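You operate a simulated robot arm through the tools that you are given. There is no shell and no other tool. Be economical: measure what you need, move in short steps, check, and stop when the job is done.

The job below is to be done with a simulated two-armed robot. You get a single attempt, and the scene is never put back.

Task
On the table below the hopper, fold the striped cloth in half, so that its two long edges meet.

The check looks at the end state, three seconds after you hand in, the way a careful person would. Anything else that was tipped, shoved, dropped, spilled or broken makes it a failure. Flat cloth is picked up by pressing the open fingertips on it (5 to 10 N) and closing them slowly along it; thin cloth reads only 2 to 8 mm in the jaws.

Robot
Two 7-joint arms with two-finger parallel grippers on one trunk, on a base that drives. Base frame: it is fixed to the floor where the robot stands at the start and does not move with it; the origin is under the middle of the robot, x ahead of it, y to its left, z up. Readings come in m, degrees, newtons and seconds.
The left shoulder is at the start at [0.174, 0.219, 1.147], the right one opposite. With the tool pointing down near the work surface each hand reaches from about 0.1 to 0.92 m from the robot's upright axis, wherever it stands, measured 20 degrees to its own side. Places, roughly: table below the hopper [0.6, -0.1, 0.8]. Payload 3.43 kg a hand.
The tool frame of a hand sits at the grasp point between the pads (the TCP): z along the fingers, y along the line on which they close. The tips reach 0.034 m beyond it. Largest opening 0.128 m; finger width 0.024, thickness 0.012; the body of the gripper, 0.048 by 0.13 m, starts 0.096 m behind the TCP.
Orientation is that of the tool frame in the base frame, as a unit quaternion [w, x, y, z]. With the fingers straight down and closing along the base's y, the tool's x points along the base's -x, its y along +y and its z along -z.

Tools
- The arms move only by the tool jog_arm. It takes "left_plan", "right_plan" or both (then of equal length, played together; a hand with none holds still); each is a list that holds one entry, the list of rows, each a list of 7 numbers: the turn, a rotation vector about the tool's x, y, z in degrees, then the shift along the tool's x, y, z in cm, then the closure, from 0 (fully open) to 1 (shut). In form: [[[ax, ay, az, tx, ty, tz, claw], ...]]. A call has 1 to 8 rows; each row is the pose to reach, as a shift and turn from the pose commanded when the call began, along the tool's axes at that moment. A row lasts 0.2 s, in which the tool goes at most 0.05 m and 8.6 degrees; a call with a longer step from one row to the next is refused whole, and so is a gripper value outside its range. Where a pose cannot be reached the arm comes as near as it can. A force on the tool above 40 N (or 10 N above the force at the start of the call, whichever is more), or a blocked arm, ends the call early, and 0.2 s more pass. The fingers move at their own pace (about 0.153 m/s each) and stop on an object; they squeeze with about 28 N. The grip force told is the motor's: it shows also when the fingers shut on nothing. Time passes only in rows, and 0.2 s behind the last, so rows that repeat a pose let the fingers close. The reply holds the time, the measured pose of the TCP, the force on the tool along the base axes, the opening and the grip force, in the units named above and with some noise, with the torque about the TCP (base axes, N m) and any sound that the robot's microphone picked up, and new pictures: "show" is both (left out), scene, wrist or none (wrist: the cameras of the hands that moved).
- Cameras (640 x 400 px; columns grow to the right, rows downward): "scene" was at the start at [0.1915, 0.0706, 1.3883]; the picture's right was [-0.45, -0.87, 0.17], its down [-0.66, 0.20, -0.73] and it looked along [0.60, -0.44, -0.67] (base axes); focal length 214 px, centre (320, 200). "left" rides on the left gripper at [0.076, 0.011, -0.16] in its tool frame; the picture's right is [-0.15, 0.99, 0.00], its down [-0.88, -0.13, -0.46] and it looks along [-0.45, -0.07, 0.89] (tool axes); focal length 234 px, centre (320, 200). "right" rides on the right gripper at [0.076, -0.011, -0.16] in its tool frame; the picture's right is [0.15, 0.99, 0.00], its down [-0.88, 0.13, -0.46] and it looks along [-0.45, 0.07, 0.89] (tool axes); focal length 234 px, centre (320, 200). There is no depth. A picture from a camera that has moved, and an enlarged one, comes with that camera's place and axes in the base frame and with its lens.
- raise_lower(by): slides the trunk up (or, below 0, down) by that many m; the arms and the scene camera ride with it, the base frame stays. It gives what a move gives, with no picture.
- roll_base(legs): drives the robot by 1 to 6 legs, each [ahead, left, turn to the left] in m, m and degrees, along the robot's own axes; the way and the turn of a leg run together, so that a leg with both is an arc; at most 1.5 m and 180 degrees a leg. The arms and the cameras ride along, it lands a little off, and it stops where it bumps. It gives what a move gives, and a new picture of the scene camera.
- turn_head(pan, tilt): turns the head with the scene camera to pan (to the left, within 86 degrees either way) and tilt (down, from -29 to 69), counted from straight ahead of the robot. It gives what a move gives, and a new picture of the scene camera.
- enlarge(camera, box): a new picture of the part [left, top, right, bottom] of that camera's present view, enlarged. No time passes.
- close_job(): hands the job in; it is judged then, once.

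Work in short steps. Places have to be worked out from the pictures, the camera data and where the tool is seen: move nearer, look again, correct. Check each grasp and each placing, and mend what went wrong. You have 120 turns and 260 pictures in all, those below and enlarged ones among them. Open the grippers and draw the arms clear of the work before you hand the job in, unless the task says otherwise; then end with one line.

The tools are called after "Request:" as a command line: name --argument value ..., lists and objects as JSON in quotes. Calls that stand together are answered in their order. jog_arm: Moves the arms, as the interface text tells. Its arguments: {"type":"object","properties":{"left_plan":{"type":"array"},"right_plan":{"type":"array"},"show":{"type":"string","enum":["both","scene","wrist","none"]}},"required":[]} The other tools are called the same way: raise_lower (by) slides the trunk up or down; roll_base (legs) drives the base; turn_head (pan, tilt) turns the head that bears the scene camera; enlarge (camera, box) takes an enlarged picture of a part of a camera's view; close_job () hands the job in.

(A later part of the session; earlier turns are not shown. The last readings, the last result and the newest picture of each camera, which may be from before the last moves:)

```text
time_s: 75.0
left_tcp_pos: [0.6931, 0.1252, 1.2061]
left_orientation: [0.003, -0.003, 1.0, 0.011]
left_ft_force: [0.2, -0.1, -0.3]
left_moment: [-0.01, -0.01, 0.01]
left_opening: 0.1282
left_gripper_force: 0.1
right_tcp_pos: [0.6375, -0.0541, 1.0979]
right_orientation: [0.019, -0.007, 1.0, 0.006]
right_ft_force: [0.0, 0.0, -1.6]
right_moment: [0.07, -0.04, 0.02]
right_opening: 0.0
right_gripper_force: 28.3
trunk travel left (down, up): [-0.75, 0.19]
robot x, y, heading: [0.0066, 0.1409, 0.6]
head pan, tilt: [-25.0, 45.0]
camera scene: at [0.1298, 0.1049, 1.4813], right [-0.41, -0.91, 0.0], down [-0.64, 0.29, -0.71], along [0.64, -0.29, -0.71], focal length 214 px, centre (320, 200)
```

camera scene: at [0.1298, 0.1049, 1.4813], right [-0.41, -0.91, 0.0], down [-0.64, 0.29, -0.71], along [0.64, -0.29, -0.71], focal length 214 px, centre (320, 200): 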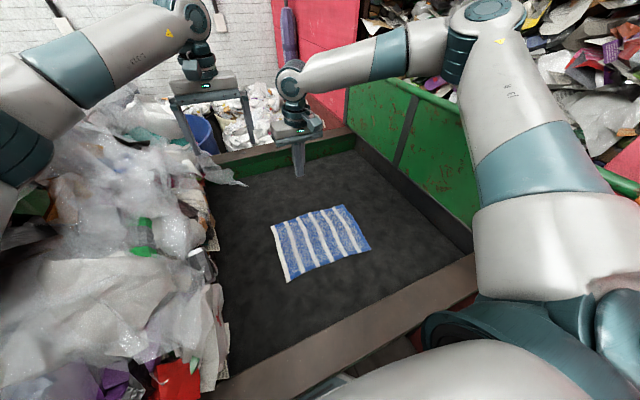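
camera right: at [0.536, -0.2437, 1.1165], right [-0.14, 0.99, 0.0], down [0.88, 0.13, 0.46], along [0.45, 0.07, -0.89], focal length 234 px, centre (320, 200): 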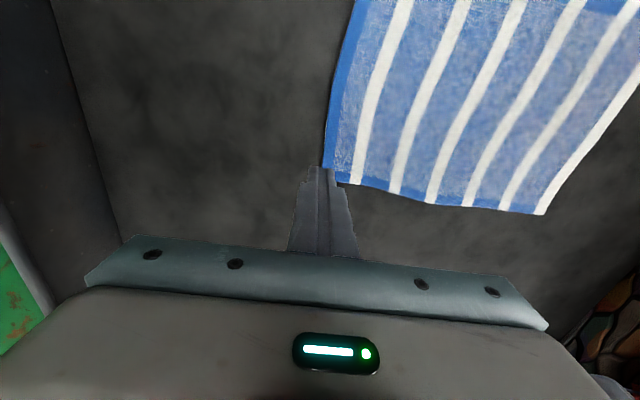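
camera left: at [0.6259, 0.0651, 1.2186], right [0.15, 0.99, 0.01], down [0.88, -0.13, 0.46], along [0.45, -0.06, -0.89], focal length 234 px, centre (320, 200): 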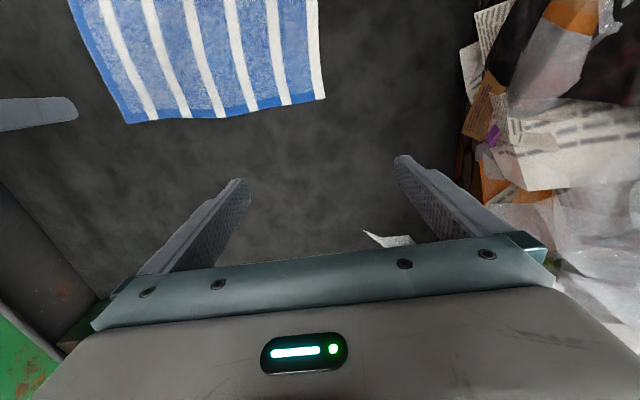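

The base is at y 0.14 with everything clear. I'll bring both hands above the far corners (x about 0.63), with the fingers about 4 cm apart.

Request:
jog_arm --right_plan '[[[0, 0, 0, 0, -4, 1, 0.69], [0, 0, 0, 0, -8, 3, 0.69], [0, 0, 0, 0, -12, 6, 0.69], [0, 0, 0, 0, -14, 10, 0.69], [0, 0, 0, 0, -14, 13, 0.69], [0, 0, 0, 0, -14, 13, 0.69]]]' --left_plan '[[[0, 0, 0, 1.5, -2, 4, 0.69], [0, 0, 0, 3, -4, 8, 0.69], [0, 0, 0, 4.5, -6, 12, 0.69], [0, 0, 0, 6, -7.5, 16, 0.69], [0, 0, 0, 6, -8, 20, 0.69], [0, 0, 0, 6, -8, 23, 0.69]]]' --show "both"

```text
time_s: 76.4
left_tcp_pos: [0.6352, 0.0501, 0.9741]
left_orientation: [0.001, -0.004, 1.0, 0.009]
left_ft_force: [0.2, 0.5, 0.3]
left_moment: [0.01, -0.03, 0.04]
left_opening: 0.0398
left_gripper_force: 0.0
right_tcp_pos: [0.6424, -0.1934, 0.9681]
right_orientation: [0.018, -0.007, 1.0, 0.007]
right_ft_force: [-0.1, -0.1, 0.7]
right_moment: [-0.02, 0.0, -0.01]
right_opening: 0.0398
right_gripper_force: 0.0
trunk travel left (down, up): [-0.75, 0.19]
robot x, y, heading: [0.007, 0.1375, 0.6]
head pan, tilt: [-25.0, 45.0]
camera scene: at [0.1294, 0.1069, 1.4815], right [-0.41, -0.91, 0.0], down [-0.64, 0.29, -0.71], along [0.64, -0.29, -0.71], focal length 214 px, centre (320, 200)
camera right: at [0.5608, -0.2083, 1.123], right [-0.16, 0.99, 0.01], down [0.86, 0.14, 0.49], along [0.48, 0.09, -0.87], focal length 234 px, centre (320, 200)
camera left: at [0.5573, 0.0582, 1.1345], right [0.14, 0.99, 0.02], down [0.88, -0.13, 0.46], along [0.45, -0.05, -0.89], focal length 234 px, centre (320, 200)
```

scene: 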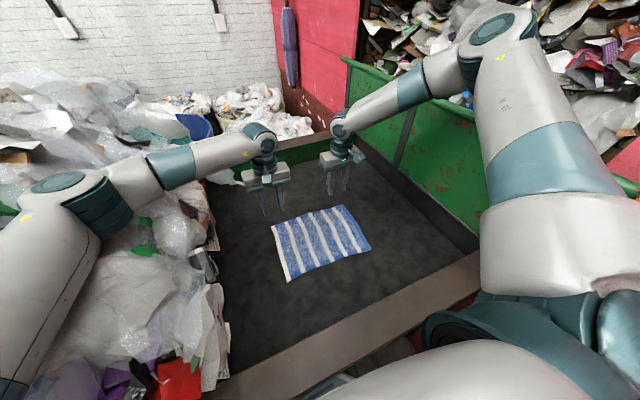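
right: 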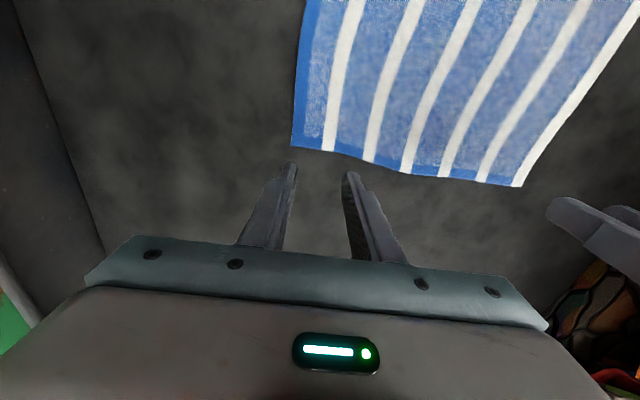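
left: 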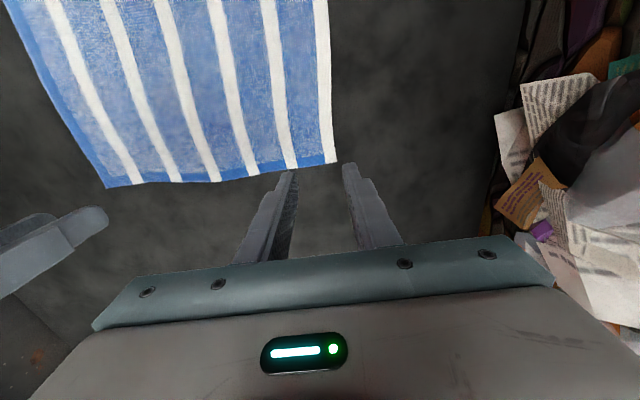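

The far corners come out at A (0.646, 0.071) and B (0.638, −0.222), table about z 0.858. I'll align the fingers just inside those corners and go down to about 1 cm above.

Request:
jog_arm --right_plan '[[[0.8, 2.1, 0.8, 1.4, 0.8, 2, 0.69], [0.8, 2.1, 0.8, 1.4, 0.8, 4.5, 0.69], [0.8, 2.1, 0.8, 1.4, 0.8, 6.6, 0.69]]]' --left_plan '[[[0, 0, -0.7, 0.7, -1.4, 2.5, 0.69], [0, 0, -0.7, 0.7, -1.4, 5, 0.69], [0, 0, -0.7, 0.7, -1.4, 7.2, 0.69]]]' --show "both"

```text
time_s: 77.2
left_tcp_pos: [0.6285, 0.0361, 0.9034]
left_orientation: [0.002, -0.01, 1.0, 0.008]
left_ft_force: [0.0, 1.1, -0.1]
left_moment: [-0.02, 0.02, 0.0]
left_opening: 0.0395
left_gripper_force: 0.1
right_tcp_pos: [0.6257, -0.1849, 0.9094]
right_orientation: [0.0, 0.0, 1.0, 0.0]
right_ft_force: [-0.4, 0.8, 0.5]
right_moment: [-0.01, 0.03, 0.01]
right_opening: 0.0396
right_gripper_force: 0.2
right hand out of reach, approached as far as the arm can: row 3
trunk travel left (down, up): [-0.75, 0.19]
robot x, y, heading: [0.0085, 0.1424, 0.6]
head pan, tilt: [-25.0, 45.0]
camera scene: at [0.1296, 0.1067, 1.4814], right [-0.41, -0.91, 0.0], down [-0.64, 0.29, -0.71], along [0.64, -0.29, -0.71], focal length 214 px, centre (320, 200)
camera right: at [0.5483, -0.1985, 1.0687], right [-0.15, 0.99, 0.0], down [0.88, 0.13, 0.46], along [0.45, 0.07, -0.89], focal length 234 px, centre (320, 200)
camera left: at [0.5508, 0.0445, 1.0625], right [0.13, 0.99, 0.02], down [0.88, -0.12, 0.46], along [0.45, -0.04, -0.89], focal length 234 px, centre (320, 200)
```

scene: 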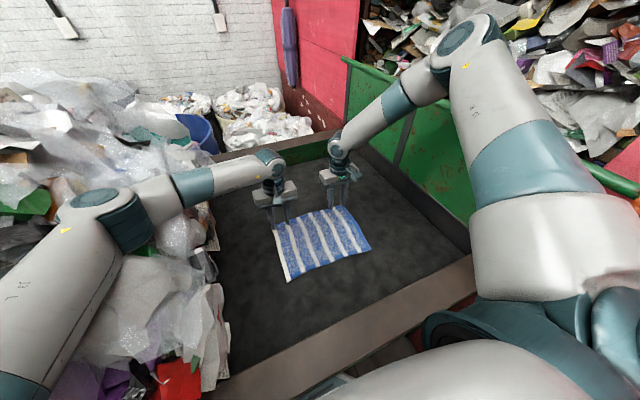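
right: 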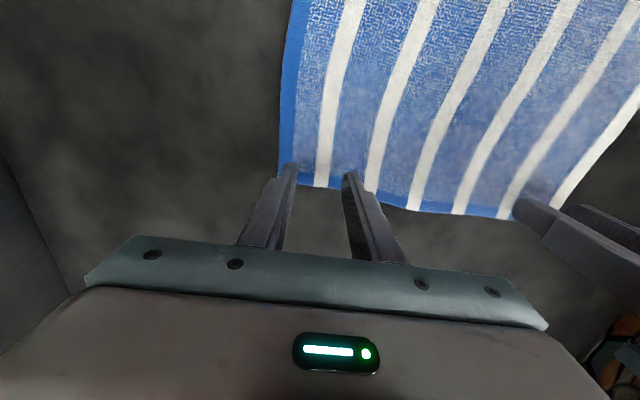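
left: 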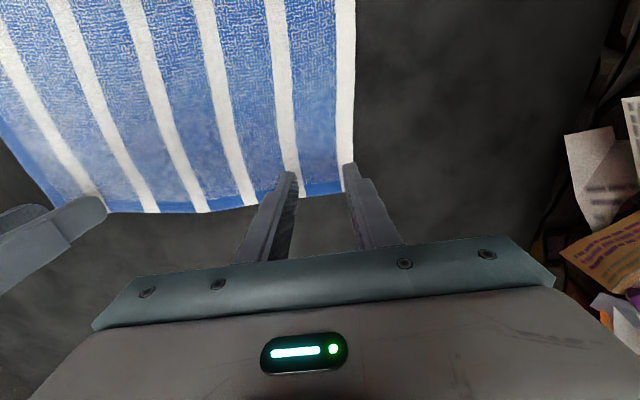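

The tips sit about 1.5 cm inside the far hem; the left hand should move 1 cm inward, and the right arm needs a lower trunk. I'll lift both 6 cm and lower the trunk 6 cm.

Request:
jog_arm --right_plan '[[[0, 0, 0, 0, 0.3, -3, 0.69], [0, 0, 0, 0, 0.3, -6, 0.69]]]' --left_plan '[[[0, 0, 0, 0, -1, -3, 0.69], [0, 0, 0, 0, -1, -6, 0.69]]]' --show "none"

Request:
raise_lower --by -0.06

Request:
turn_head --pan -25 --tilt 50

```text
time_s: 77.8
left_tcp_pos: [0.6264, 0.0262, 0.9633]
left_orientation: [0.003, -0.009, 1.0, 0.009]
left_ft_force: [-1.3, 0.3, -0.1]
left_moment: [-0.02, -0.02, 0.03]
left_opening: 0.0397
left_gripper_force: 0.0
right_tcp_pos: [0.6232, -0.1841, 0.9705]
right_orientation: [-0.001, 0.0, 1.0, 0.0]
right_ft_force: [0.0, 0.7, -0.1]
right_moment: [0.01, 0.03, 0.03]
right_opening: 0.0397
right_gripper_force: 0.1
trunk travel left (down, up): [-0.75, 0.19]
robot x, y, heading: [0.0086, 0.139, 0.6]
head pan, tilt: [-25.0, 45.0]
```

```text
time_s: 78.8
left_tcp_pos: [0.6268, 0.0264, 0.9033]
left_orientation: [0.002, -0.009, 1.0, 0.009]
left_ft_force: [-0.1, -0.5, -0.5]
left_moment: [0.02, -0.04, 0.02]
left_opening: 0.0398
left_gripper_force: 0.0
right_tcp_pos: [0.6253, -0.1848, 0.9098]
right_orientation: [0.0, 0.0, 1.0, 0.001]
right_ft_force: [-0.7, -0.9, -0.8]
right_moment: [-0.02, 0.01, 0.04]
right_opening: 0.0397
right_gripper_force: 0.1
trunk travel left (down, up): [-0.69, 0.25]
robot x, y, heading: [0.0053, 0.1393, 0.7]
head pan, tilt: [-25.0, 45.0]
```

```text
time_s: 79.5
left_tcp_pos: [0.6264, 0.0273, 0.9029]
left_orientation: [0.002, -0.01, 1.0, 0.009]
left_ft_force: [0.0, 0.2, 0.1]
left_moment: [0.01, 0.0, 0.02]
left_opening: 0.0396
left_gripper_force: 0.1
right_tcp_pos: [0.6248, -0.1842, 0.9097]
right_orientation: [0.001, 0.0, 1.0, 0.0]
right_ft_force: [0.5, -0.2, -0.4]
right_moment: [0.01, -0.02, -0.02]
right_opening: 0.04
right_gripper_force: 0.2
trunk travel left (down, up): [-0.69, 0.25]
robot x, y, heading: [0.0062, 0.1398, 0.8]
head pan, tilt: [-25.0, 50.0]
camera scene: at [0.1256, 0.1086, 1.4145], right [-0.41, -0.91, 0.0], down [-0.7, 0.32, -0.64], along [0.59, -0.26, -0.77], focal length 214 px, centre (320, 200)
```

scene: 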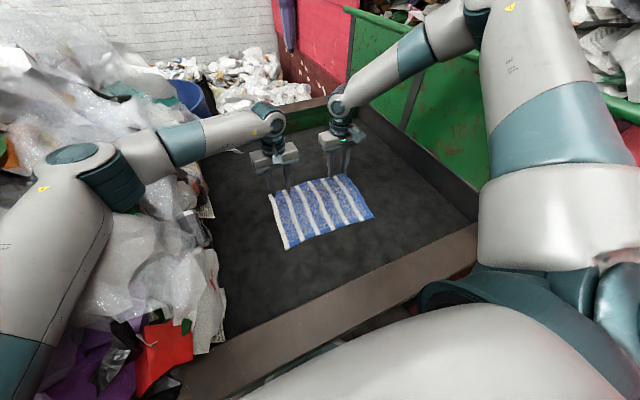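

Everything is still upright. I'll descend in small steps to touch the cloth.

Request:
jog_arm --right_plan '[[[0, 0, 0, 0, 0, 0.8, 0.69], [0, 0, 0, 0, 0, 1.4, 0.69], [0, 0, 0, 0, 0, 1.8, 0.69]]]' --left_plan '[[[0, 0, 0, 0, 0, 0.4, 0.69], [0, 0, 0, 0, 0, 0.8, 0.69], [0, 0, 0, 0, 0, 1.2, 0.69]]]' --show "wrist"

```text
time_s: 80.3
left_tcp_pos: [0.6264, 0.0267, 0.8909]
left_orientation: [0.002, -0.01, 1.0, 0.008]
left_ft_force: [-0.7, 0.0, -0.6]
left_moment: [0.01, 0.02, 0.0]
left_opening: 0.0398
left_gripper_force: 0.1
right_tcp_pos: [0.6241, -0.1841, 0.8901]
right_orientation: [0.0, 0.0, 1.0, 0.0]
right_ft_force: [-0.5, -0.5, 0.4]
right_moment: [0.01, 0.0, -0.01]
right_opening: 0.0398
right_gripper_force: 0.1
trunk travel left (down, up): [-0.69, 0.25]
robot x, y, heading: [0.0057, 0.1394, 0.8]
head pan, tilt: [-25.0, 50.0]
camera right: at [0.5483, -0.1969, 1.0493], right [-0.15, 0.99, 0.0], down [0.88, 0.13, 0.46], along [0.45, 0.07, -0.89], focal length 234 px, centre (320, 200)
camera left: at [0.5501, 0.0349, 1.0506], right [0.13, 0.99, 0.02], down [0.88, -0.12, 0.46], along [0.45, -0.04, -0.89], focal length 234 px, centre (320, 200)
```

right: 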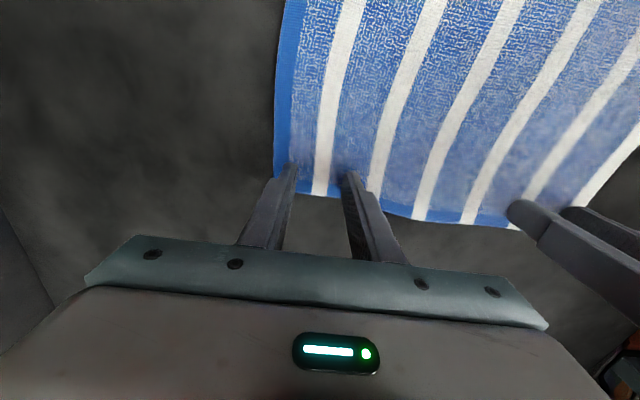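
left: 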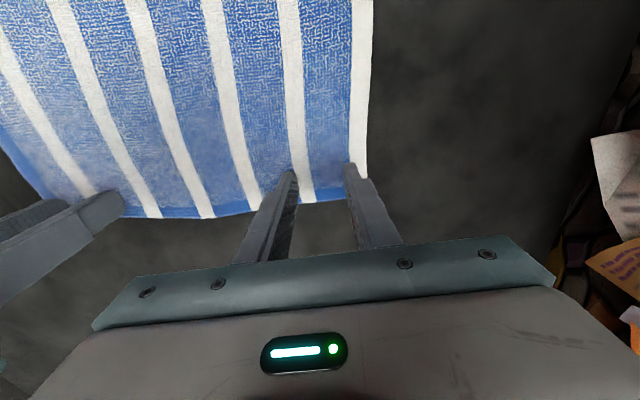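

No contact yet at z 0.890. I'll continue down slowly.

Request:
jog_arm --right_plan '[[[0, 0, 0, 0, 0, 0.3, 0.69], [0, 0, 0, 0, 0, 0.6, 0.69], [0, 0, 0, 0, 0, 0.9, 0.69]]]' --left_plan '[[[0, 0, 0, 0, 0, 0.3, 0.69], [0, 0, 0, 0, 0, 0.6, 0.69], [0, 0, 0, 0, 0, 0.9, 0.69]]]' --show "none"

```text
time_s: 81.1
left_tcp_pos: [0.6265, 0.0269, 0.8875]
left_orientation: [0.005, -0.011, 1.0, 0.007]
left_ft_force: [12.6, -1.4, 21.2]
left_moment: [-0.31, -0.37, 0.15]
left_opening: 0.04
left_gripper_force: 1.0
right_tcp_pos: [0.6242, -0.1842, 0.8856]
right_orientation: [0.004, 0.0, 1.0, -0.001]
right_ft_force: [-0.3, -7.2, 28.4]
right_moment: [-0.25, 0.0, 0.04]
right_opening: 0.0393
right_gripper_force: 0.1
trunk travel left (down, up): [-0.69, 0.25]
robot x, y, heading: [0.0034, 0.1399, 0.7]
head pan, tilt: [-25.0, 50.0]
```

Contact: 21 N left and 28 N right, too hard. I'll ease both up about 3 mm to get 5–10 N.

Request:
jog_arm --right_plan '[[[0, 0, 0, 0, 0, -0.34, 0.69], [0, 0, 0, 0, 0, -0.34, 0.69]]]' --left_plan '[[[0, 0, 0, 0, 0, -0.33, 0.69], [0, 0, 0, 0, 0, -0.33, 0.69]]]' --show "none"

```text
time_s: 81.7
left_tcp_pos: [0.626, 0.0285, 0.8856]
left_orientation: [0.004, -0.01, 1.0, 0.009]
left_ft_force: [14.2, -3.7, 17.1]
left_moment: [-0.33, -0.47, 0.21]
left_opening: 0.0401
left_gripper_force: 0.3
right_tcp_pos: [0.6244, -0.1834, 0.8868]
right_orientation: [0.001, 0.0, 1.0, -0.001]
right_ft_force: [4.8, -8.1, 26.7]
right_moment: [-0.24, -0.15, 0.01]
right_opening: 0.0396
right_gripper_force: 0.0
trunk travel left (down, up): [-0.69, 0.25]
robot x, y, heading: [0.0059, 0.1405, 0.5]
head pan, tilt: [-25.0, 50.0]
```

Still too firm. A little more up.

Request:
jog_arm --right_plan '[[[0, 0, 0, 0, 0, -0.2, 0.69], [0, 0, 0, 0, 0, -0.3, 0.69], [0, 0, 0, 0, 0, -0.3, 0.69]]]' --left_plan '[[[0, 0, 0, 0, 0, -0.15, 0.69], [0, 0, 0, 0, 0, -0.2, 0.69], [0, 0, 0, 0, 0, -0.2, 0.69]]]' --show "none"

```text
time_s: 82.5
left_tcp_pos: [0.6264, 0.0274, 0.8866]
left_orientation: [0.001, -0.009, 1.0, 0.008]
left_ft_force: [8.7, -0.6, 17.5]
left_moment: [-0.26, -0.22, 0.11]
left_opening: 0.0395
left_gripper_force: 0.4
right_tcp_pos: [0.6238, -0.1824, 0.8886]
right_orientation: [-0.001, 0.001, 1.0, 0.0]
right_ft_force: [5.0, -3.8, 7.7]
right_moment: [-0.14, -0.17, 0.02]
right_opening: 0.0397
right_gripper_force: 0.0
trunk travel left (down, up): [-0.69, 0.25]
robot x, y, heading: [0.0074, 0.1384, 0.8]
head pan, tilt: [-25.0, 50.0]
```

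Right is at about 8 N; left needs 2 mm more. I'll ease that and then close both slowly along the cloth.

Request:
jog_arm --right_plan '[[[0, 0, 0, 0, 0, 0, 0.69], [0, 0, 0, 0, 0, 0, 0.74], [0, 0, 0, 0, 0, 0, 0.79], [0, 0, 0, 0, 0, 0, 0.84], [0, 0, 0, 0, 0, 0, 0.89], [0, 0, 0, 0, 0, 0, 0.94], [0, 0, 0, 0, 0, 0, 1], [0, 0, 0, 0, 0, 0, 1]]]' --left_plan '[[[0, 0, 0, 0, 0, -0.2, 0.69], [0, 0, 0, 0, 0, -0.2, 0.74], [0, 0, 0, 0, 0, -0.2, 0.79], [0, 0, 0, 0, 0, -0.2, 0.84], [0, 0, 0, 0, 0, -0.2, 0.89], [0, 0, 0, 0, 0, -0.2, 0.94], [0, 0, 0, 0, 0, -0.2, 1], [0, 0, 0, 0, 0, -0.2, 1]]]' --show "both"

```text
time_s: 84.3
left_tcp_pos: [0.6263, 0.0265, 0.8893]
left_orientation: [0.001, -0.01, 1.0, 0.007]
left_ft_force: [-1.1, -6.3, 1.3]
left_moment: [-0.14, 0.02, 0.01]
left_opening: 0.0034
left_gripper_force: 28.2
right_tcp_pos: [0.6243, -0.1832, 0.8878]
right_orientation: [0.001, 0.0, 1.0, 0.0]
right_ft_force: [-1.4, 5.6, 2.4]
right_moment: [0.2, 0.01, 0.04]
right_opening: 0.0043
right_gripper_force: 28.0
trunk travel left (down, up): [-0.69, 0.25]
robot x, y, heading: [0.0081, 0.1418, 0.8]
head pan, tilt: [-25.0, 50.0]
camera scene: at [0.1252, 0.1087, 1.4145], right [-0.41, -0.91, 0.0], down [-0.7, 0.32, -0.64], along [0.59, -0.26, -0.77], focal length 214 px, centre (320, 200)
camera right: at [0.5481, -0.1962, 1.0466], right [-0.15, 0.99, 0.0], down [0.88, 0.13, 0.46], along [0.45, 0.07, -0.89], focal length 234 px, centre (320, 200)
camera left: at [0.5494, 0.0343, 1.0487], right [0.13, 0.99, 0.02], down [0.88, -0.12, 0.46], along [0.45, -0.04, -0.89], focal length 234 px, centre (320, 200)
```

scene: 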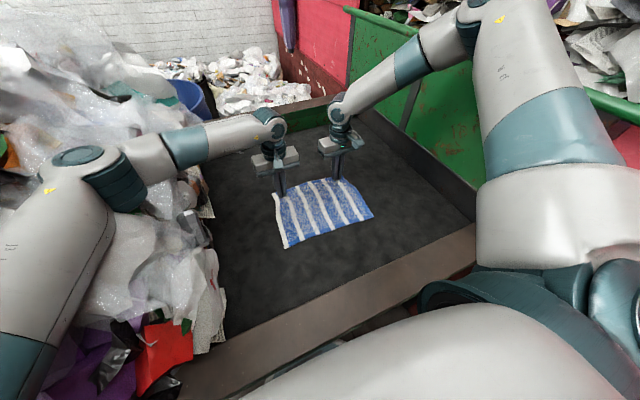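
right: 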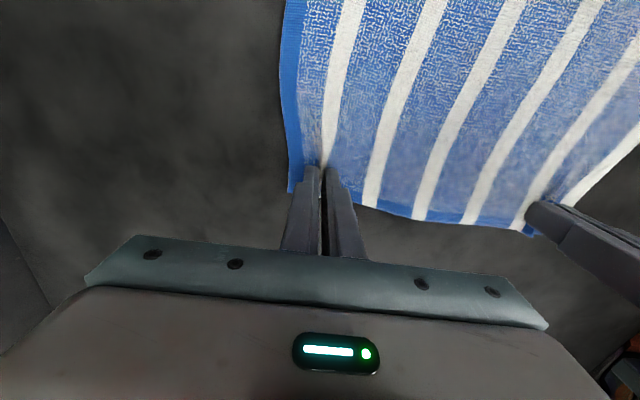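
left: 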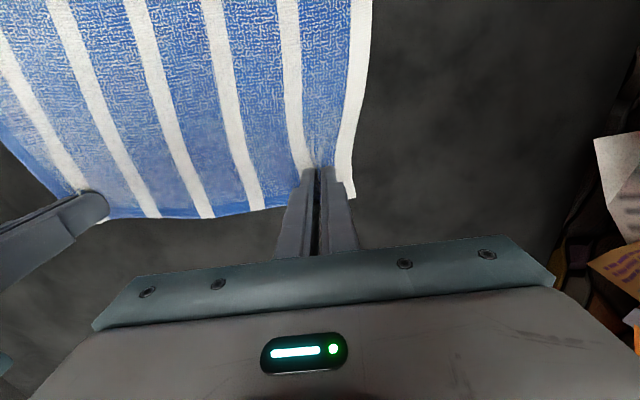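

Both hands hold cloth (3.4 and 4.3 mm). I'll lift and carry the far hem along the first part of an arc toward the near hem.

Request:
jog_arm --right_plan '[[[0, 0, 0, 0.4, 0, -1.8, 1], [0, 0, 0, 0.9, 0, -3.6, 1], [0, 0, 0, 2.75, 0, -6.2, 1], [0, 0, 0, 5.8, 0, -8, 1], [0, 0, 0, 9.0, 0, -8.7, 1]]]' --left_plan '[[[0, 0, 0, 0.4, 0, -1.8, 1], [0, 0, 0, 0.9, 0, -3.6, 1], [0, 0, 0, 2.75, 0, -6.2, 1], [0, 0, 0, 5.8, 0, -8, 1], [0, 0, 0, 9.0, 0, -8.7, 1]]]' --show "both"

```text
time_s: 85.5
left_tcp_pos: [0.5357, 0.0239, 0.9763]
left_orientation: [0.002, -0.009, 1.0, 0.008]
left_ft_force: [-0.8, -2.1, 0.1]
left_moment: [-0.07, -0.02, 0.01]
left_opening: 0.0033
left_gripper_force: 28.1
right_tcp_pos: [0.5337, -0.1835, 0.975]
right_orientation: [0.001, -0.001, 1.0, 0.0]
right_ft_force: [-0.3, 2.6, -0.2]
right_moment: [0.03, -0.05, 0.01]
right_opening: 0.0039
right_gripper_force: 28.5
trunk travel left (down, up): [-0.69, 0.25]
robot x, y, heading: [0.0032, 0.1405, 0.8]
head pan, tilt: [-25.0, 50.0]
camera scene: at [0.1241, 0.1083, 1.4146], right [-0.41, -0.91, 0.0], down [-0.7, 0.32, -0.64], along [0.59, -0.26, -0.77], focal length 214 px, centre (320, 200)
camera right: at [0.4583, -0.196, 1.1341], right [-0.15, 0.99, 0.0], down [0.88, 0.13, 0.46], along [0.45, 0.07, -0.89], focal length 234 px, centre (320, 200)
camera left: at [0.4578, 0.0316, 1.1363], right [0.13, 0.99, 0.02], down [0.88, -0.12, 0.46], along [0.46, -0.04, -0.89], focal length 234 px, centre (320, 200)
```

scene: 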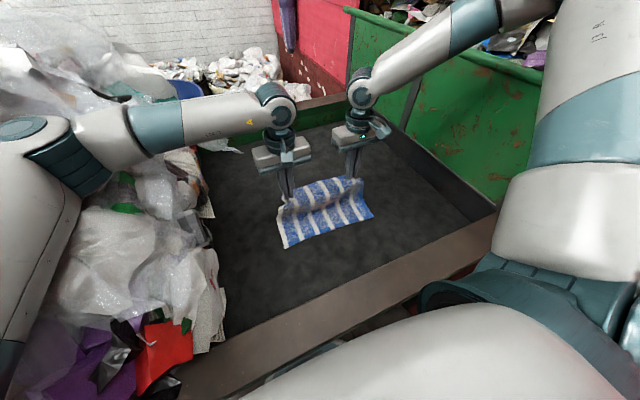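
right: 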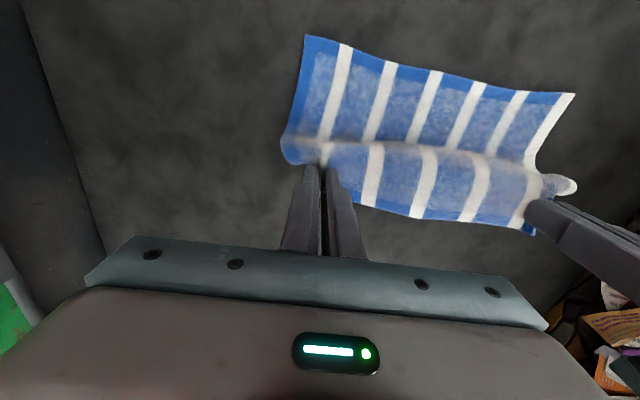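
left: 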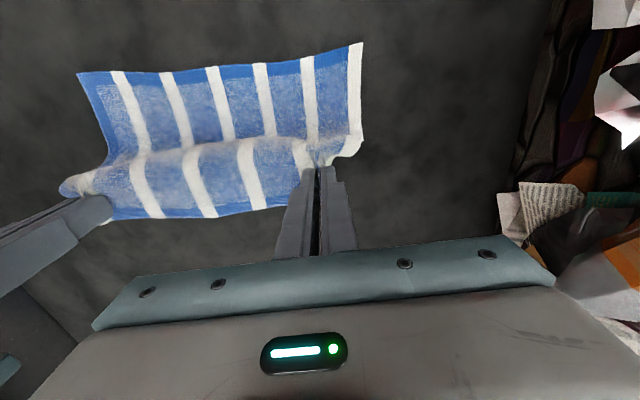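

The cloth follows cleanly and the near hem hasn't moved (near corners at x 0.434 left and 0.421 right). I'll complete the arc so the far hem lands on it.

Request:
jog_arm --right_plan '[[[0, 0, 0, 3.7, 0.2, 0.5, 1], [0, 0, 0, 7.2, 0.4, 2.4, 1], [0, 0, 0, 9.4, 0.6, 5, 1], [0, 0, 0, 9.9, 0.6, 7.2, 1]]]' --left_plan '[[[0, 0, 0, 3.1, 0.2, 0.5, 1], [0, 0, 0, 6, 0.5, 2.4, 1], [0, 0, 0, 7.8, 0.7, 5, 1], [0, 0, 0, 8.2, 0.7, 7.2, 1]]]' --show "both"

```text
time_s: 86.5
left_tcp_pos: [0.4548, 0.032, 0.9033]
left_orientation: [0.002, -0.009, 1.0, 0.008]
left_ft_force: [-1.0, -7.4, 0.4]
left_moment: [-0.26, 0.01, 0.01]
left_opening: 0.0036
left_gripper_force: 28.3
right_tcp_pos: [0.4353, -0.1782, 0.9014]
right_orientation: [0.001, 0.0, 1.0, 0.0]
right_ft_force: [0.8, 8.2, 0.1]
right_moment: [0.21, -0.01, 0.01]
right_opening: 0.0037
right_gripper_force: 28.0
trunk travel left (down, up): [-0.69, 0.25]
robot x, y, heading: [0.0057, 0.1385, 0.9]
head pan, tilt: [-25.0, 50.0]
camera scene: at [0.126, 0.1084, 1.4146], right [-0.41, -0.91, 0.0], down [-0.7, 0.32, -0.64], along [0.59, -0.26, -0.77], focal length 214 px, centre (320, 200)
camera right: at [0.3597, -0.1911, 1.0604], right [-0.15, 0.99, 0.0], down [0.88, 0.13, 0.46], along [0.45, 0.07, -0.89], focal length 234 px, centre (320, 200)
camera left: at [0.3785, 0.0394, 1.0623], right [0.13, 0.99, 0.02], down [0.88, -0.12, 0.46], along [0.45, -0.04, -0.89], focal length 234 px, centre (320, 200)
```

scene: 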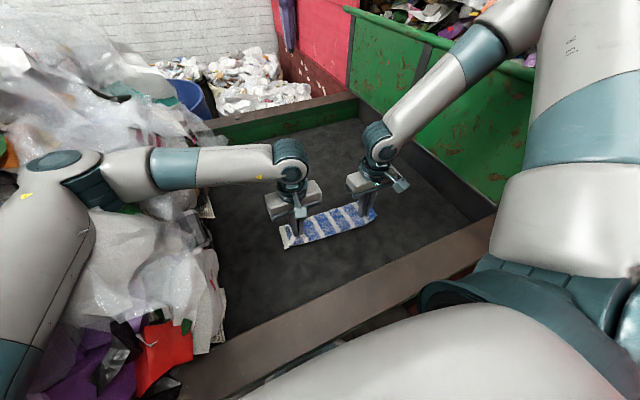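
right: 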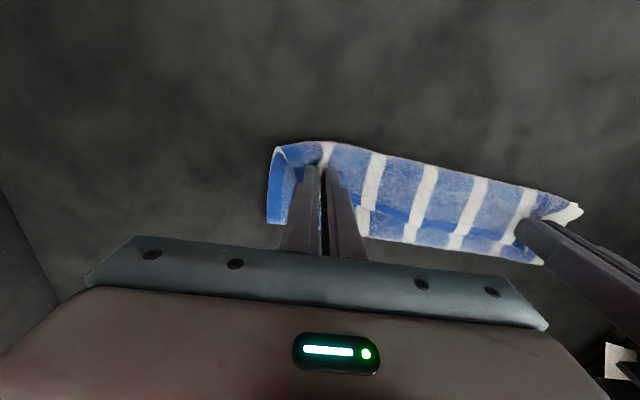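
left: 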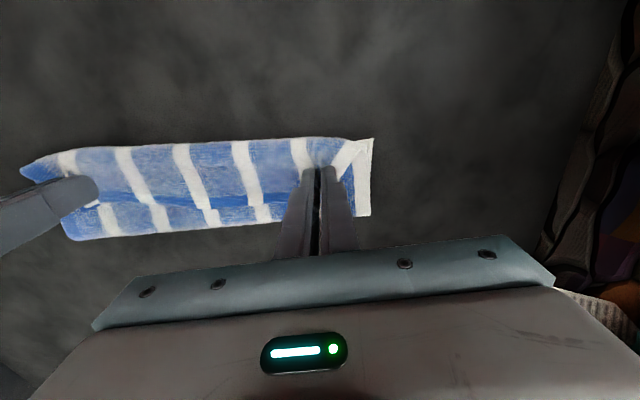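

The tension is low, but I need to see whether the carried hem lies flat or is tucked under between the hands. I'll zoom in with the left wrist camera.

Request:
enlarge --camera "left" --box '[10, 110, 410, 260]'

Request:
enlarge --camera "scene" --box '[260, 180, 400, 265]'

```text
1.60 times, centred on (210, 185) of left
camera zoom: at [0.3785, 0.0394, 1.0623], right [0.13, 0.99, 0.02], down [0.88, -0.12, 0.46], along [0.45, -0.04, -0.89], focal length 375 px, centre (496, 224)
```

zoom: 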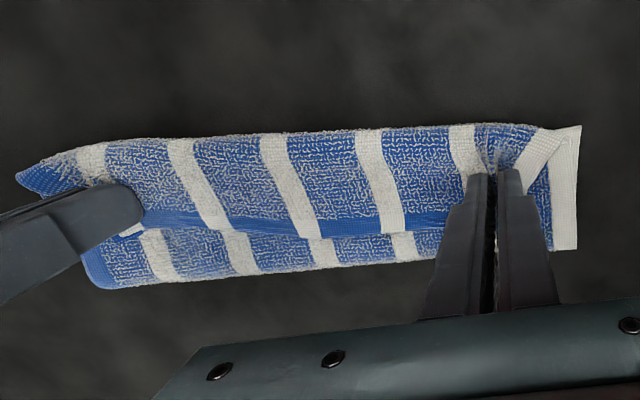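

```text
4.57 times, centred on (330, 222) of scene
camera zoom: at [0.126, 0.1084, 1.4146], right [-0.41, -0.91, 0.0], down [-0.7, 0.32, -0.64], along [0.59, -0.26, -0.77], focal length 980 px, centre (274, 97)
```

zoom: 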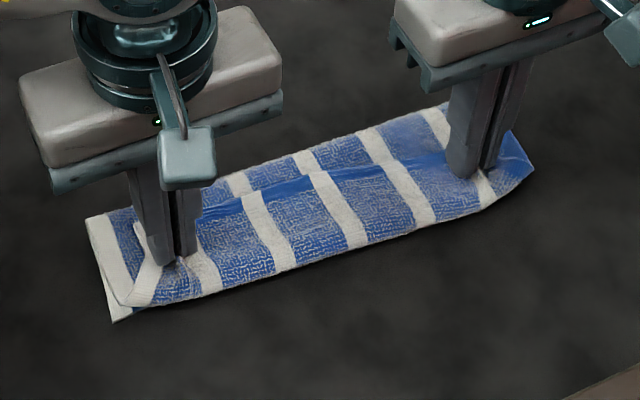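

The clamped hem strip, about 3.4 cm, is folded back on top because the grip took too much cloth. I'll reverse the arc, lay the hem back flat, and regrip with only a few millimetres of overlap.

Request:
jog_arm --right_plan '[[[0, 0, 0, -0.5, 0, -2.2, 1], [0, 0, 0, -2.7, -0.2, -4.8, 1], [0, 0, 0, -6.2, -0.4, -6.8, 1], [0, 0, 0, -9.9, -0.6, -7.3, 1], [0, 0, 0, -13.2, -0.6, -6.6, 1], [0, 0, 0, -16.2, -0.6, -4.8, 1], [0, 0, 0, -18.2, -0.6, -2.2, 1], [0, 0, 0, -19, -0.6, 0.6, 1]]]' --left_plan '[[[0, 0, 0, -0.4, 0, -2.2, 1], [0, 0, 0, -2.2, -0.2, -4.8, 1], [0, 0, 0, -5.1, -0.5, -6.8, 1], [0, 0, 0, -8.2, -0.7, -7.3, 1], [0, 0, 0, -11.5, -0.7, -6.6, 1], [0, 0, 0, -14.5, -0.7, -4.8, 1], [0, 0, 0, -16.5, -0.7, -2.2, 1], [0, 0, 0, -17.3, -0.7, 0.6, 1]]]' --show "both"

```text
time_s: 88.3
left_tcp_pos: [0.6282, 0.0269, 0.8964]
left_orientation: [0.001, -0.009, 1.0, 0.009]
left_ft_force: [0.3, -8.6, -0.3]
left_moment: [-0.31, 0.03, -0.01]
left_opening: 0.0036
left_gripper_force: 27.9
right_tcp_pos: [0.6268, -0.1847, 0.8946]
right_orientation: [0.0, -0.001, 1.0, 0.001]
right_ft_force: [-0.1, 8.4, -0.7]
right_moment: [0.31, 0.03, -0.02]
right_opening: 0.0039
right_gripper_force: 27.9
trunk travel left (down, up): [-0.69, 0.25]
robot x, y, heading: [0.0075, 0.1412, 0.8]
head pan, tilt: [-25.0, 50.0]
camera scene: at [0.1272, 0.1082, 1.4144], right [-0.41, -0.91, 0.0], down [-0.7, 0.32, -0.64], along [0.58, -0.26, -0.77], focal length 214 px, centre (320, 200)
camera right: at [0.5509, -0.198, 1.0539], right [-0.15, 0.99, 0.0], down [0.88, 0.13, 0.46], along [0.45, 0.07, -0.89], focal length 234 px, centre (320, 200)
camera left: at [0.5514, 0.0351, 1.0571], right [0.13, 0.99, 0.02], down [0.88, -0.12, 0.46], along [0.45, -0.04, -0.89], focal length 234 px, centre (320, 200)
```

scene: 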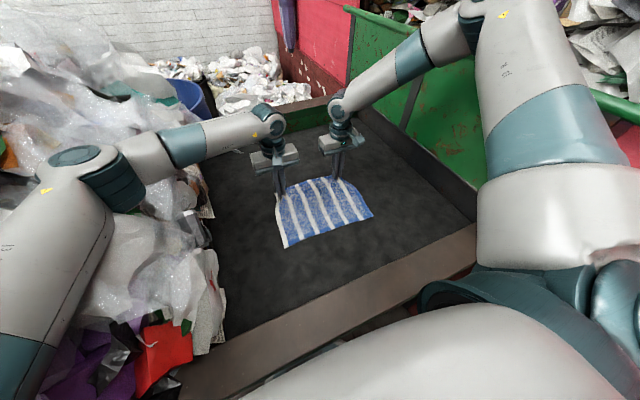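
right: 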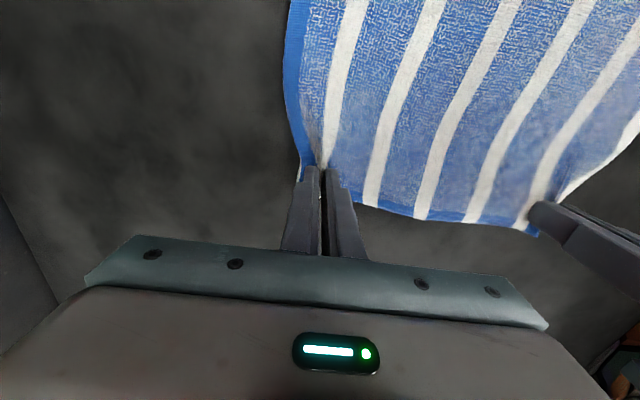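
left: 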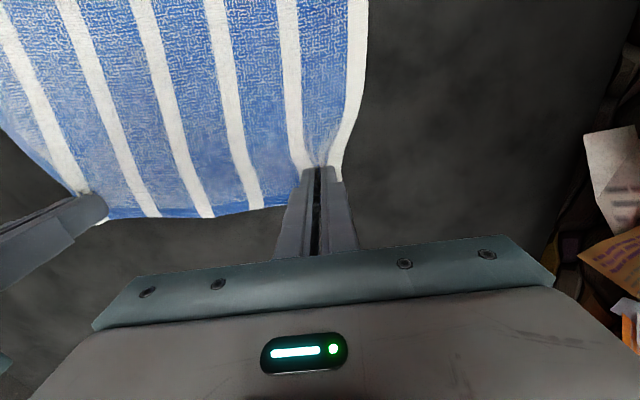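

The cloth is flat again. I'll lower 4 mm, open to spread the corners back, and lift off to look.

Request:
jog_arm --right_plan '[[[0, 0, 0, 0, 0, 0.4, 1], [0, 0, 0, 0, 0, 0.4, 0.85], [0, 0, 0, 0, 0, 0.4, 0.69], [0, 0, 0, 0, 0, 0.4, 0.69], [0, 0, 0, -0.6, 0, -1.5, 0.69], [0, 0, 0, -1.2, 0, -2.5, 0.69]]]' --left_plan '[[[0, 0, 0, 0, 0, 0.4, 1], [0, 0, 0, 0, 0, 0.4, 0.85], [0, 0, 0, 0, 0, 0.4, 0.69], [0, 0, 0, 0, 0, 0.4, 0.69], [0, 0, 0, -0.6, 0, -1.5, 0.69], [0, 0, 0, -1.2, 0, -2.5, 0.69]]]' --show "wrist"

```text
time_s: 89.7
left_tcp_pos: [0.6404, 0.0259, 0.9226]
left_orientation: [0.001, -0.01, 1.0, 0.008]
left_ft_force: [-0.2, -0.9, 0.2]
left_moment: [0.05, -0.02, 0.03]
left_opening: 0.0397
left_gripper_force: 0.1
right_tcp_pos: [0.6395, -0.1847, 0.9223]
right_orientation: [0.001, 0.0, 1.0, 0.0]
right_ft_force: [0.1, 0.6, 0.7]
right_moment: [0.01, -0.03, 0.0]
right_opening: 0.0396
right_gripper_force: 0.0
trunk travel left (down, up): [-0.69, 0.25]
robot x, y, heading: [0.0077, 0.1391, 0.6]
head pan, tilt: [-25.0, 50.0]
camera right: at [0.5617, -0.1969, 1.0804], right [-0.15, 0.99, 0.0], down [0.88, 0.13, 0.46], along [0.45, 0.07, -0.89], focal length 234 px, centre (320, 200)
camera left: at [0.5626, 0.0341, 1.0824], right [0.13, 0.99, 0.02], down [0.88, -0.12, 0.46], along [0.45, -0.04, -0.89], focal length 234 px, centre (320, 200)
```

right: 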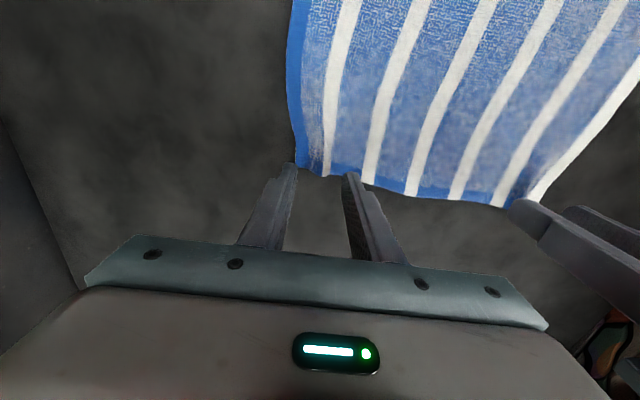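
left: 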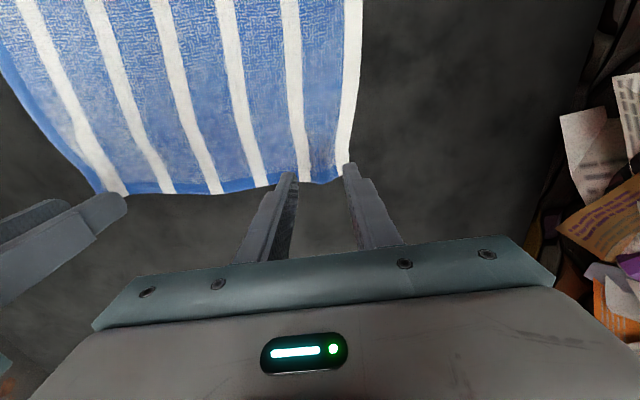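

The hem is at about x 0.645–0.65, with the corners near y 0.047 and −0.208. I'll shift 7 mm outward, so only about 1 cm overlaps, move slightly inward in y, and press lightly.

Request:
jog_arm --right_plan '[[[0, 0, 0, -0.7, 0.8, 0, 0.69], [0, 0, 0, -0.7, 0.8, 2.0, 0.69], [0, 0, 0, -0.7, 0.8, 3.2, 0.69], [0, 0, 0, -0.7, 0.8, 3.55, 0.69], [0, 0, 0, -0.7, 0.8, 3.55, 0.69]]]' --left_plan '[[[0, 0, 0, -0.7, -1, 0, 0.69], [0, 0, 0, -0.7, -1, 2.0, 0.69], [0, 0, 0, -0.7, -1, 3.2, 0.69], [0, 0, 0, -0.7, -1, 3.55, 0.69], [0, 0, 0, -0.7, -1, 3.55, 0.69]]]' --show "wrist"

```text
time_s: 90.9
left_tcp_pos: [0.6463, 0.0172, 0.8874]
left_orientation: [0.002, -0.009, 1.0, 0.008]
left_ft_force: [-0.5, 0.0, 3.3]
left_moment: [-0.07, -0.03, 0.04]
left_opening: 0.0394
left_gripper_force: 0.0
right_tcp_pos: [0.6447, -0.1761, 0.8877]
right_orientation: [0.001, 0.001, 1.0, -0.001]
right_ft_force: [3.8, -2.0, 4.3]
right_moment: [-0.04, -0.08, 0.0]
right_opening: 0.0398
right_gripper_force: 0.0
trunk travel left (down, up): [-0.69, 0.25]
robot x, y, heading: [0.0094, 0.1397, 0.6]
head pan, tilt: [-25.0, 50.0]
camera right: at [0.5679, -0.1887, 1.0459], right [-0.15, 0.99, 0.0], down [0.88, 0.13, 0.46], along [0.45, 0.07, -0.89], focal length 234 px, centre (320, 200)
camera left: at [0.5693, 0.0248, 1.048], right [0.13, 0.99, 0.02], down [0.88, -0.12, 0.46], along [0.46, -0.04, -0.89], focal length 234 px, centre (320, 200)
```

right: 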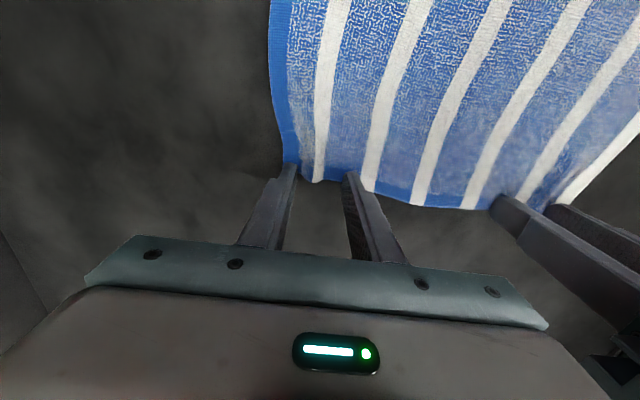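
left: 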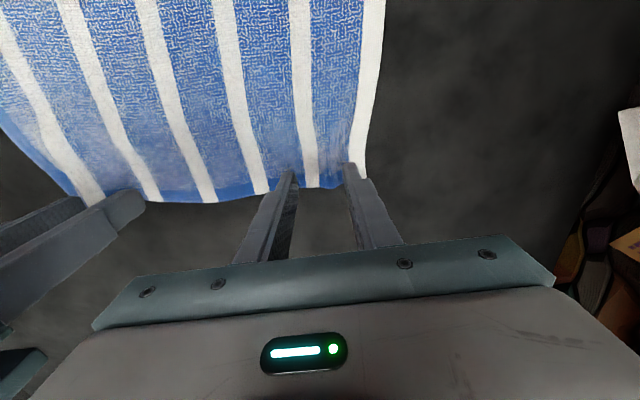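

The contact is 3–4 N with the tips just on the hem. I'll press 1.5 mm more and close slowly.

Request:
jog_arm --right_plan '[[[0, 0, 0, 0, 0, 0.12, 0.69], [0, 0, 0, 0, 0, 0.12, 0.74], [0, 0, 0, 0, 0, 0.12, 0.79], [0, 0, 0, 0, 0, 0.12, 0.84], [0, 0, 0, 0, 0, 0.12, 0.89], [0, 0, 0, 0, 0, 0.12, 0.94], [0, 0, 0, 0, 0, 0.12, 1], [0, 0, 0, 0, 0, 0.12, 1]]]' --left_plan '[[[0, 0, 0, 0, 0, 0.15, 0.69], [0, 0, 0, 0, 0, 0.15, 0.74], [0, 0, 0, 0, 0, 0.15, 0.79], [0, 0, 0, 0, 0, 0.15, 0.84], [0, 0, 0, 0, 0, 0.15, 0.89], [0, 0, 0, 0, 0, 0.15, 0.94], [0, 0, 0, 0, 0, 0.15, 1], [0, 0, 0, 0, 0, 0.15, 1]]]' --show "wrist"

```text
time_s: 92.7
left_tcp_pos: [0.6453, 0.017, 0.8878]
left_orientation: [0.002, -0.01, 1.0, 0.007]
left_ft_force: [0.5, -6.9, 7.3]
left_moment: [-0.27, 0.02, 0.03]
left_opening: 0.0044
left_gripper_force: 28.4
right_tcp_pos: [0.643, -0.1763, 0.8866]
right_orientation: [0.0, 0.0, 1.0, 0.0]
right_ft_force: [-0.6, 6.5, 7.9]
right_moment: [0.26, 0.12, -0.02]
right_opening: 0.0043
right_gripper_force: 28.3
trunk travel left (down, up): [-0.69, 0.25]
robot x, y, heading: [0.0067, 0.1368, 0.6]
head pan, tilt: [-25.0, 50.0]
camera right: at [0.5666, -0.1881, 1.0455], right [-0.15, 0.99, 0.0], down [0.88, 0.13, 0.46], along [0.45, 0.07, -0.89], focal length 234 px, centre (320, 200)
camera left: at [0.5679, 0.0247, 1.0469], right [0.13, 0.99, 0.02], down [0.88, -0.12, 0.46], along [0.46, -0.04, -0.89], focal length 234 px, centre (320, 200)
```

right: 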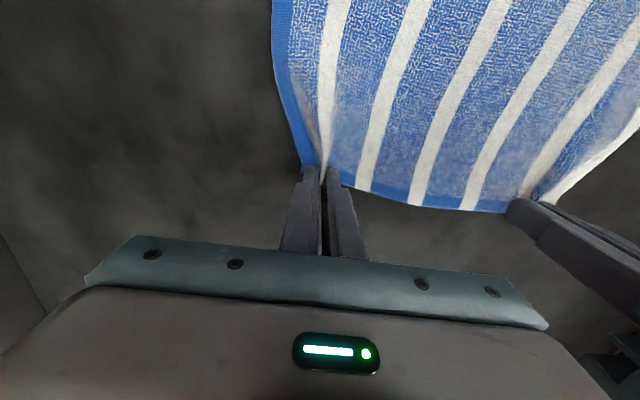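
left: 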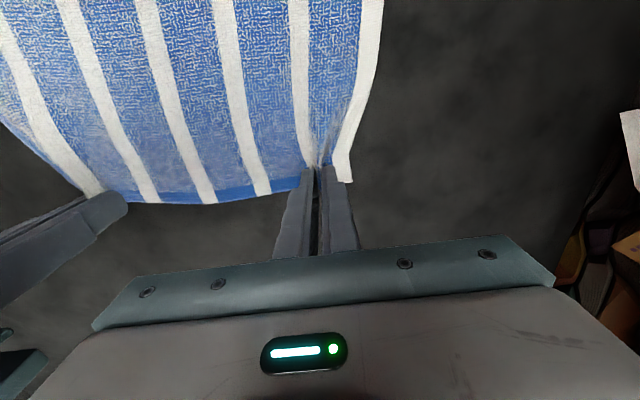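

Both hands hold again (4.4 and 4.3 mm) right at the hem. I'll carry the hem over the arc, pitching the grippers about 50° on the way so the hem points outward when it lands.

Request:
jog_arm --right_plan '[[[0, 0, 0, 0.3, 0, -1.8, 1], [0, -5, 0, 1.3, 0, -3.8, 1], [0, -12, 0, 3.5, 0.1, -6.2, 1], [0, -20, 0, 7.0, 0.2, -7.8, 1], [0, -28, 0, 10.7, 0.3, -8.2, 1], [0, -36, 0, 14.5, 0.4, -7.6, 1], [0, -43, 0, 18.2, 0.5, -5.8, 1], [0, -50, 0, 21.2, 0.6, -3.6, 1]]]' --left_plan '[[[0, 0, 0, 0.3, 0, -1.8, 1], [0, -5, 0, 1.3, 0, -3.8, 1], [0, -12, 0, 3.5, 0.1, -6.2, 1], [0, -20, 0, 7.0, 0.2, -7.8, 1], [0, -28, 0, 10.6, 0.3, -8.2, 1], [0, -36, 0, 14.3, 0.4, -7.6, 1], [0, -43, 0, 17.8, 0.5, -5.8, 1], [0, -50, 0, 20.6, 0.6, -3.6, 1]]]' --show "both"

```text
time_s: 94.5
left_tcp_pos: [0.4367, 0.0337, 0.9328]
left_orientation: [0.42, -0.01, 0.908, -0.003]
left_ft_force: [7.7, -24.9, -4.2]
left_moment: [-0.53, -0.04, -0.65]
left_opening: 0.0036
left_gripper_force: 27.9
right_tcp_pos: [0.4992, -0.1754, 0.907]
right_orientation: [0.426, -0.002, 0.905, -0.007]
right_ft_force: [-6.8, 24.1, 4.1]
right_moment: [0.74, 0.1, 0.65]
right_opening: 0.0046
right_gripper_force: 28.0
right hand out of reach, approached as far as the arm can: row 6, 7, 8
trunk travel left (down, up): [-0.69, 0.25]
robot x, y, heading: [0.0045, 0.1406, 1.0]
head pan, tilt: [-25.0, 50.0]
stopped in row 8 (right hand): the force on the tool passed its limit at 49 N (the readings are from after the stop); the commanded pose is now the measured one
camera scene: at [0.1131, 0.1349, 1.4147], right [-0.41, -0.91, 0.01], down [-0.69, 0.3, -0.66], along [0.59, -0.28, -0.76], focal length 214 px, centre (320, 200)
camera right: at [0.3276, -0.1855, 0.9489], right [-0.09, 0.99, -0.13], down [0.21, 0.14, 0.97], along [0.97, 0.06, -0.22], focal length 234 px, centre (320, 200)
camera left: at [0.2662, 0.0433, 0.9779], right [0.08, 0.99, 0.1], down [0.22, -0.11, 0.97], along [0.97, -0.06, -0.23], focal length 234 px, centre (320, 200)
```

scene: 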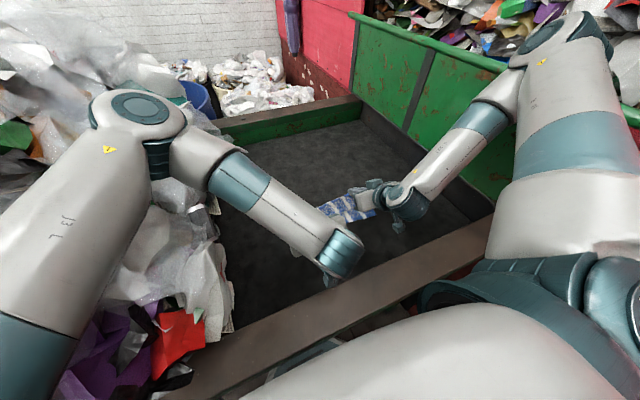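
right: 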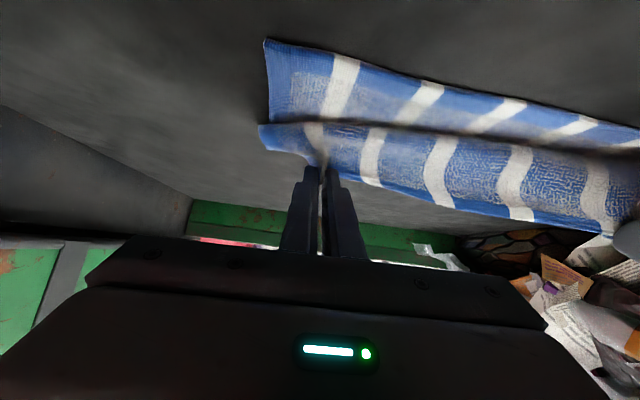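
left: 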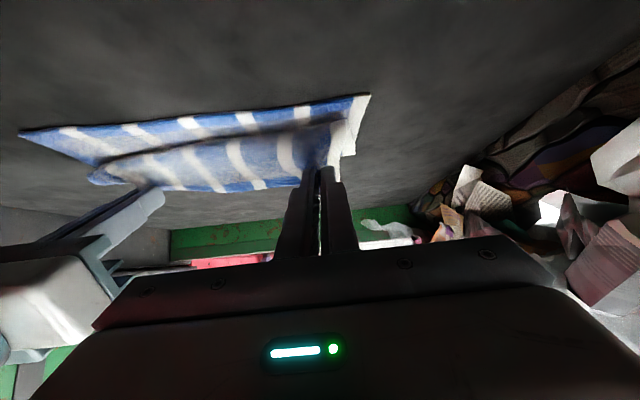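

The right arm can't hold that pitch so near, and the cloth is stretched at about 25 N. I'll relax now: bring the left hand back beside the right one and reduce both pitches to about 20°.

Request:
jog_arm --right_plan '[[[0, 7.5, 0, -0.3, 0, -1.0, 1], [0, 15, 0, -0.6, 0, -1.9, 1], [0, 22.5, 0, -1.0, 0, -2.9, 1], [0, 30, 0, -1.3, 0, -3.9, 1]]]' --left_plan '[[[0, 7.5, 0, -1.8, -0.3, 1.3, 1], [0, 15, 0, -2.8, -0.4, 2.2, 1], [0, 22.5, 0, -3.2, -0.4, 2.5, 1], [0, 30, 0, -3.4, -0.4, 2.6, 1]]]' --show "both"

```text
time_s: 95.5
left_tcp_pos: [0.49, 0.0172, 0.9355]
left_orientation: [0.164, -0.008, 0.986, 0.005]
left_ft_force: [0.1, -8.9, -0.5]
left_moment: [-0.32, 0.01, -0.12]
left_opening: 0.0032
left_gripper_force: 28.4
right_tcp_pos: [0.4876, -0.1907, 0.9273]
right_orientation: [0.169, 0.006, 0.986, -0.002]
right_ft_force: [-0.2, 8.7, 0.6]
right_moment: [0.26, 0.01, 0.04]
right_opening: 0.0042
right_gripper_force: 28.5
right hand out of reach, approached as far as the arm can: row 1
trunk travel left (down, up): [-0.69, 0.25]
robot x, y, heading: [0.0093, 0.1387, 1.2]
head pan, tilt: [-25.0, 50.0]
camera scene: at [0.1288, 0.112, 1.4142], right [-0.41, -0.91, 0.0], down [-0.7, 0.31, -0.64], along [0.59, -0.26, -0.77], focal length 214 px, centre (320, 200)
camera right: at [0.3618, -0.2021, 1.0522], right [-0.13, 0.99, -0.05], down [0.68, 0.12, 0.72], along [0.72, 0.06, -0.69], focal length 234 px, centre (320, 200)
camera left: at [0.3654, 0.026, 1.0613], right [0.12, 0.99, 0.06], down [0.69, -0.12, 0.71], along [0.71, -0.05, -0.7], focal length 234 px, centre (320, 200)
```

scene: 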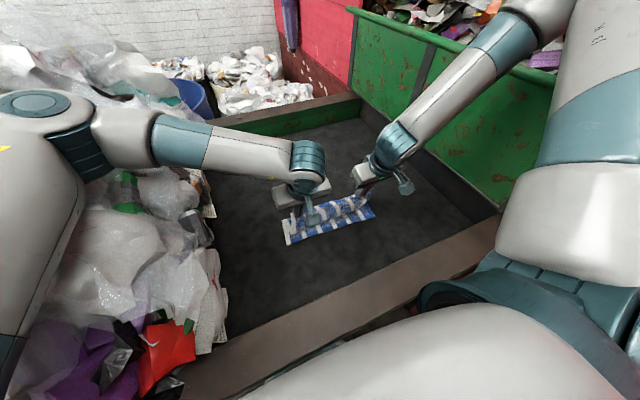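
right: 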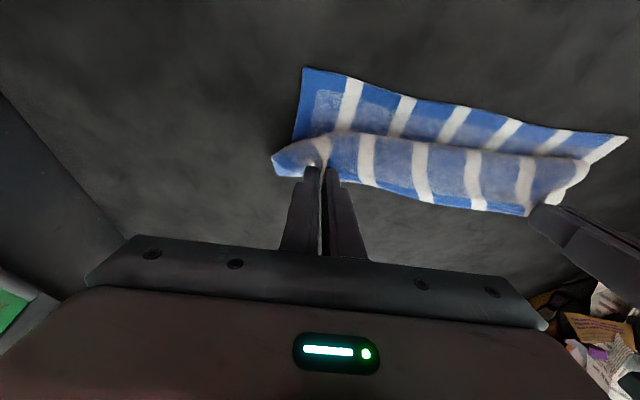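
left: 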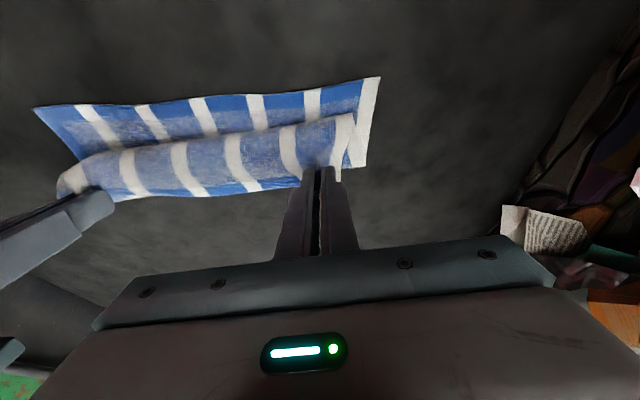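

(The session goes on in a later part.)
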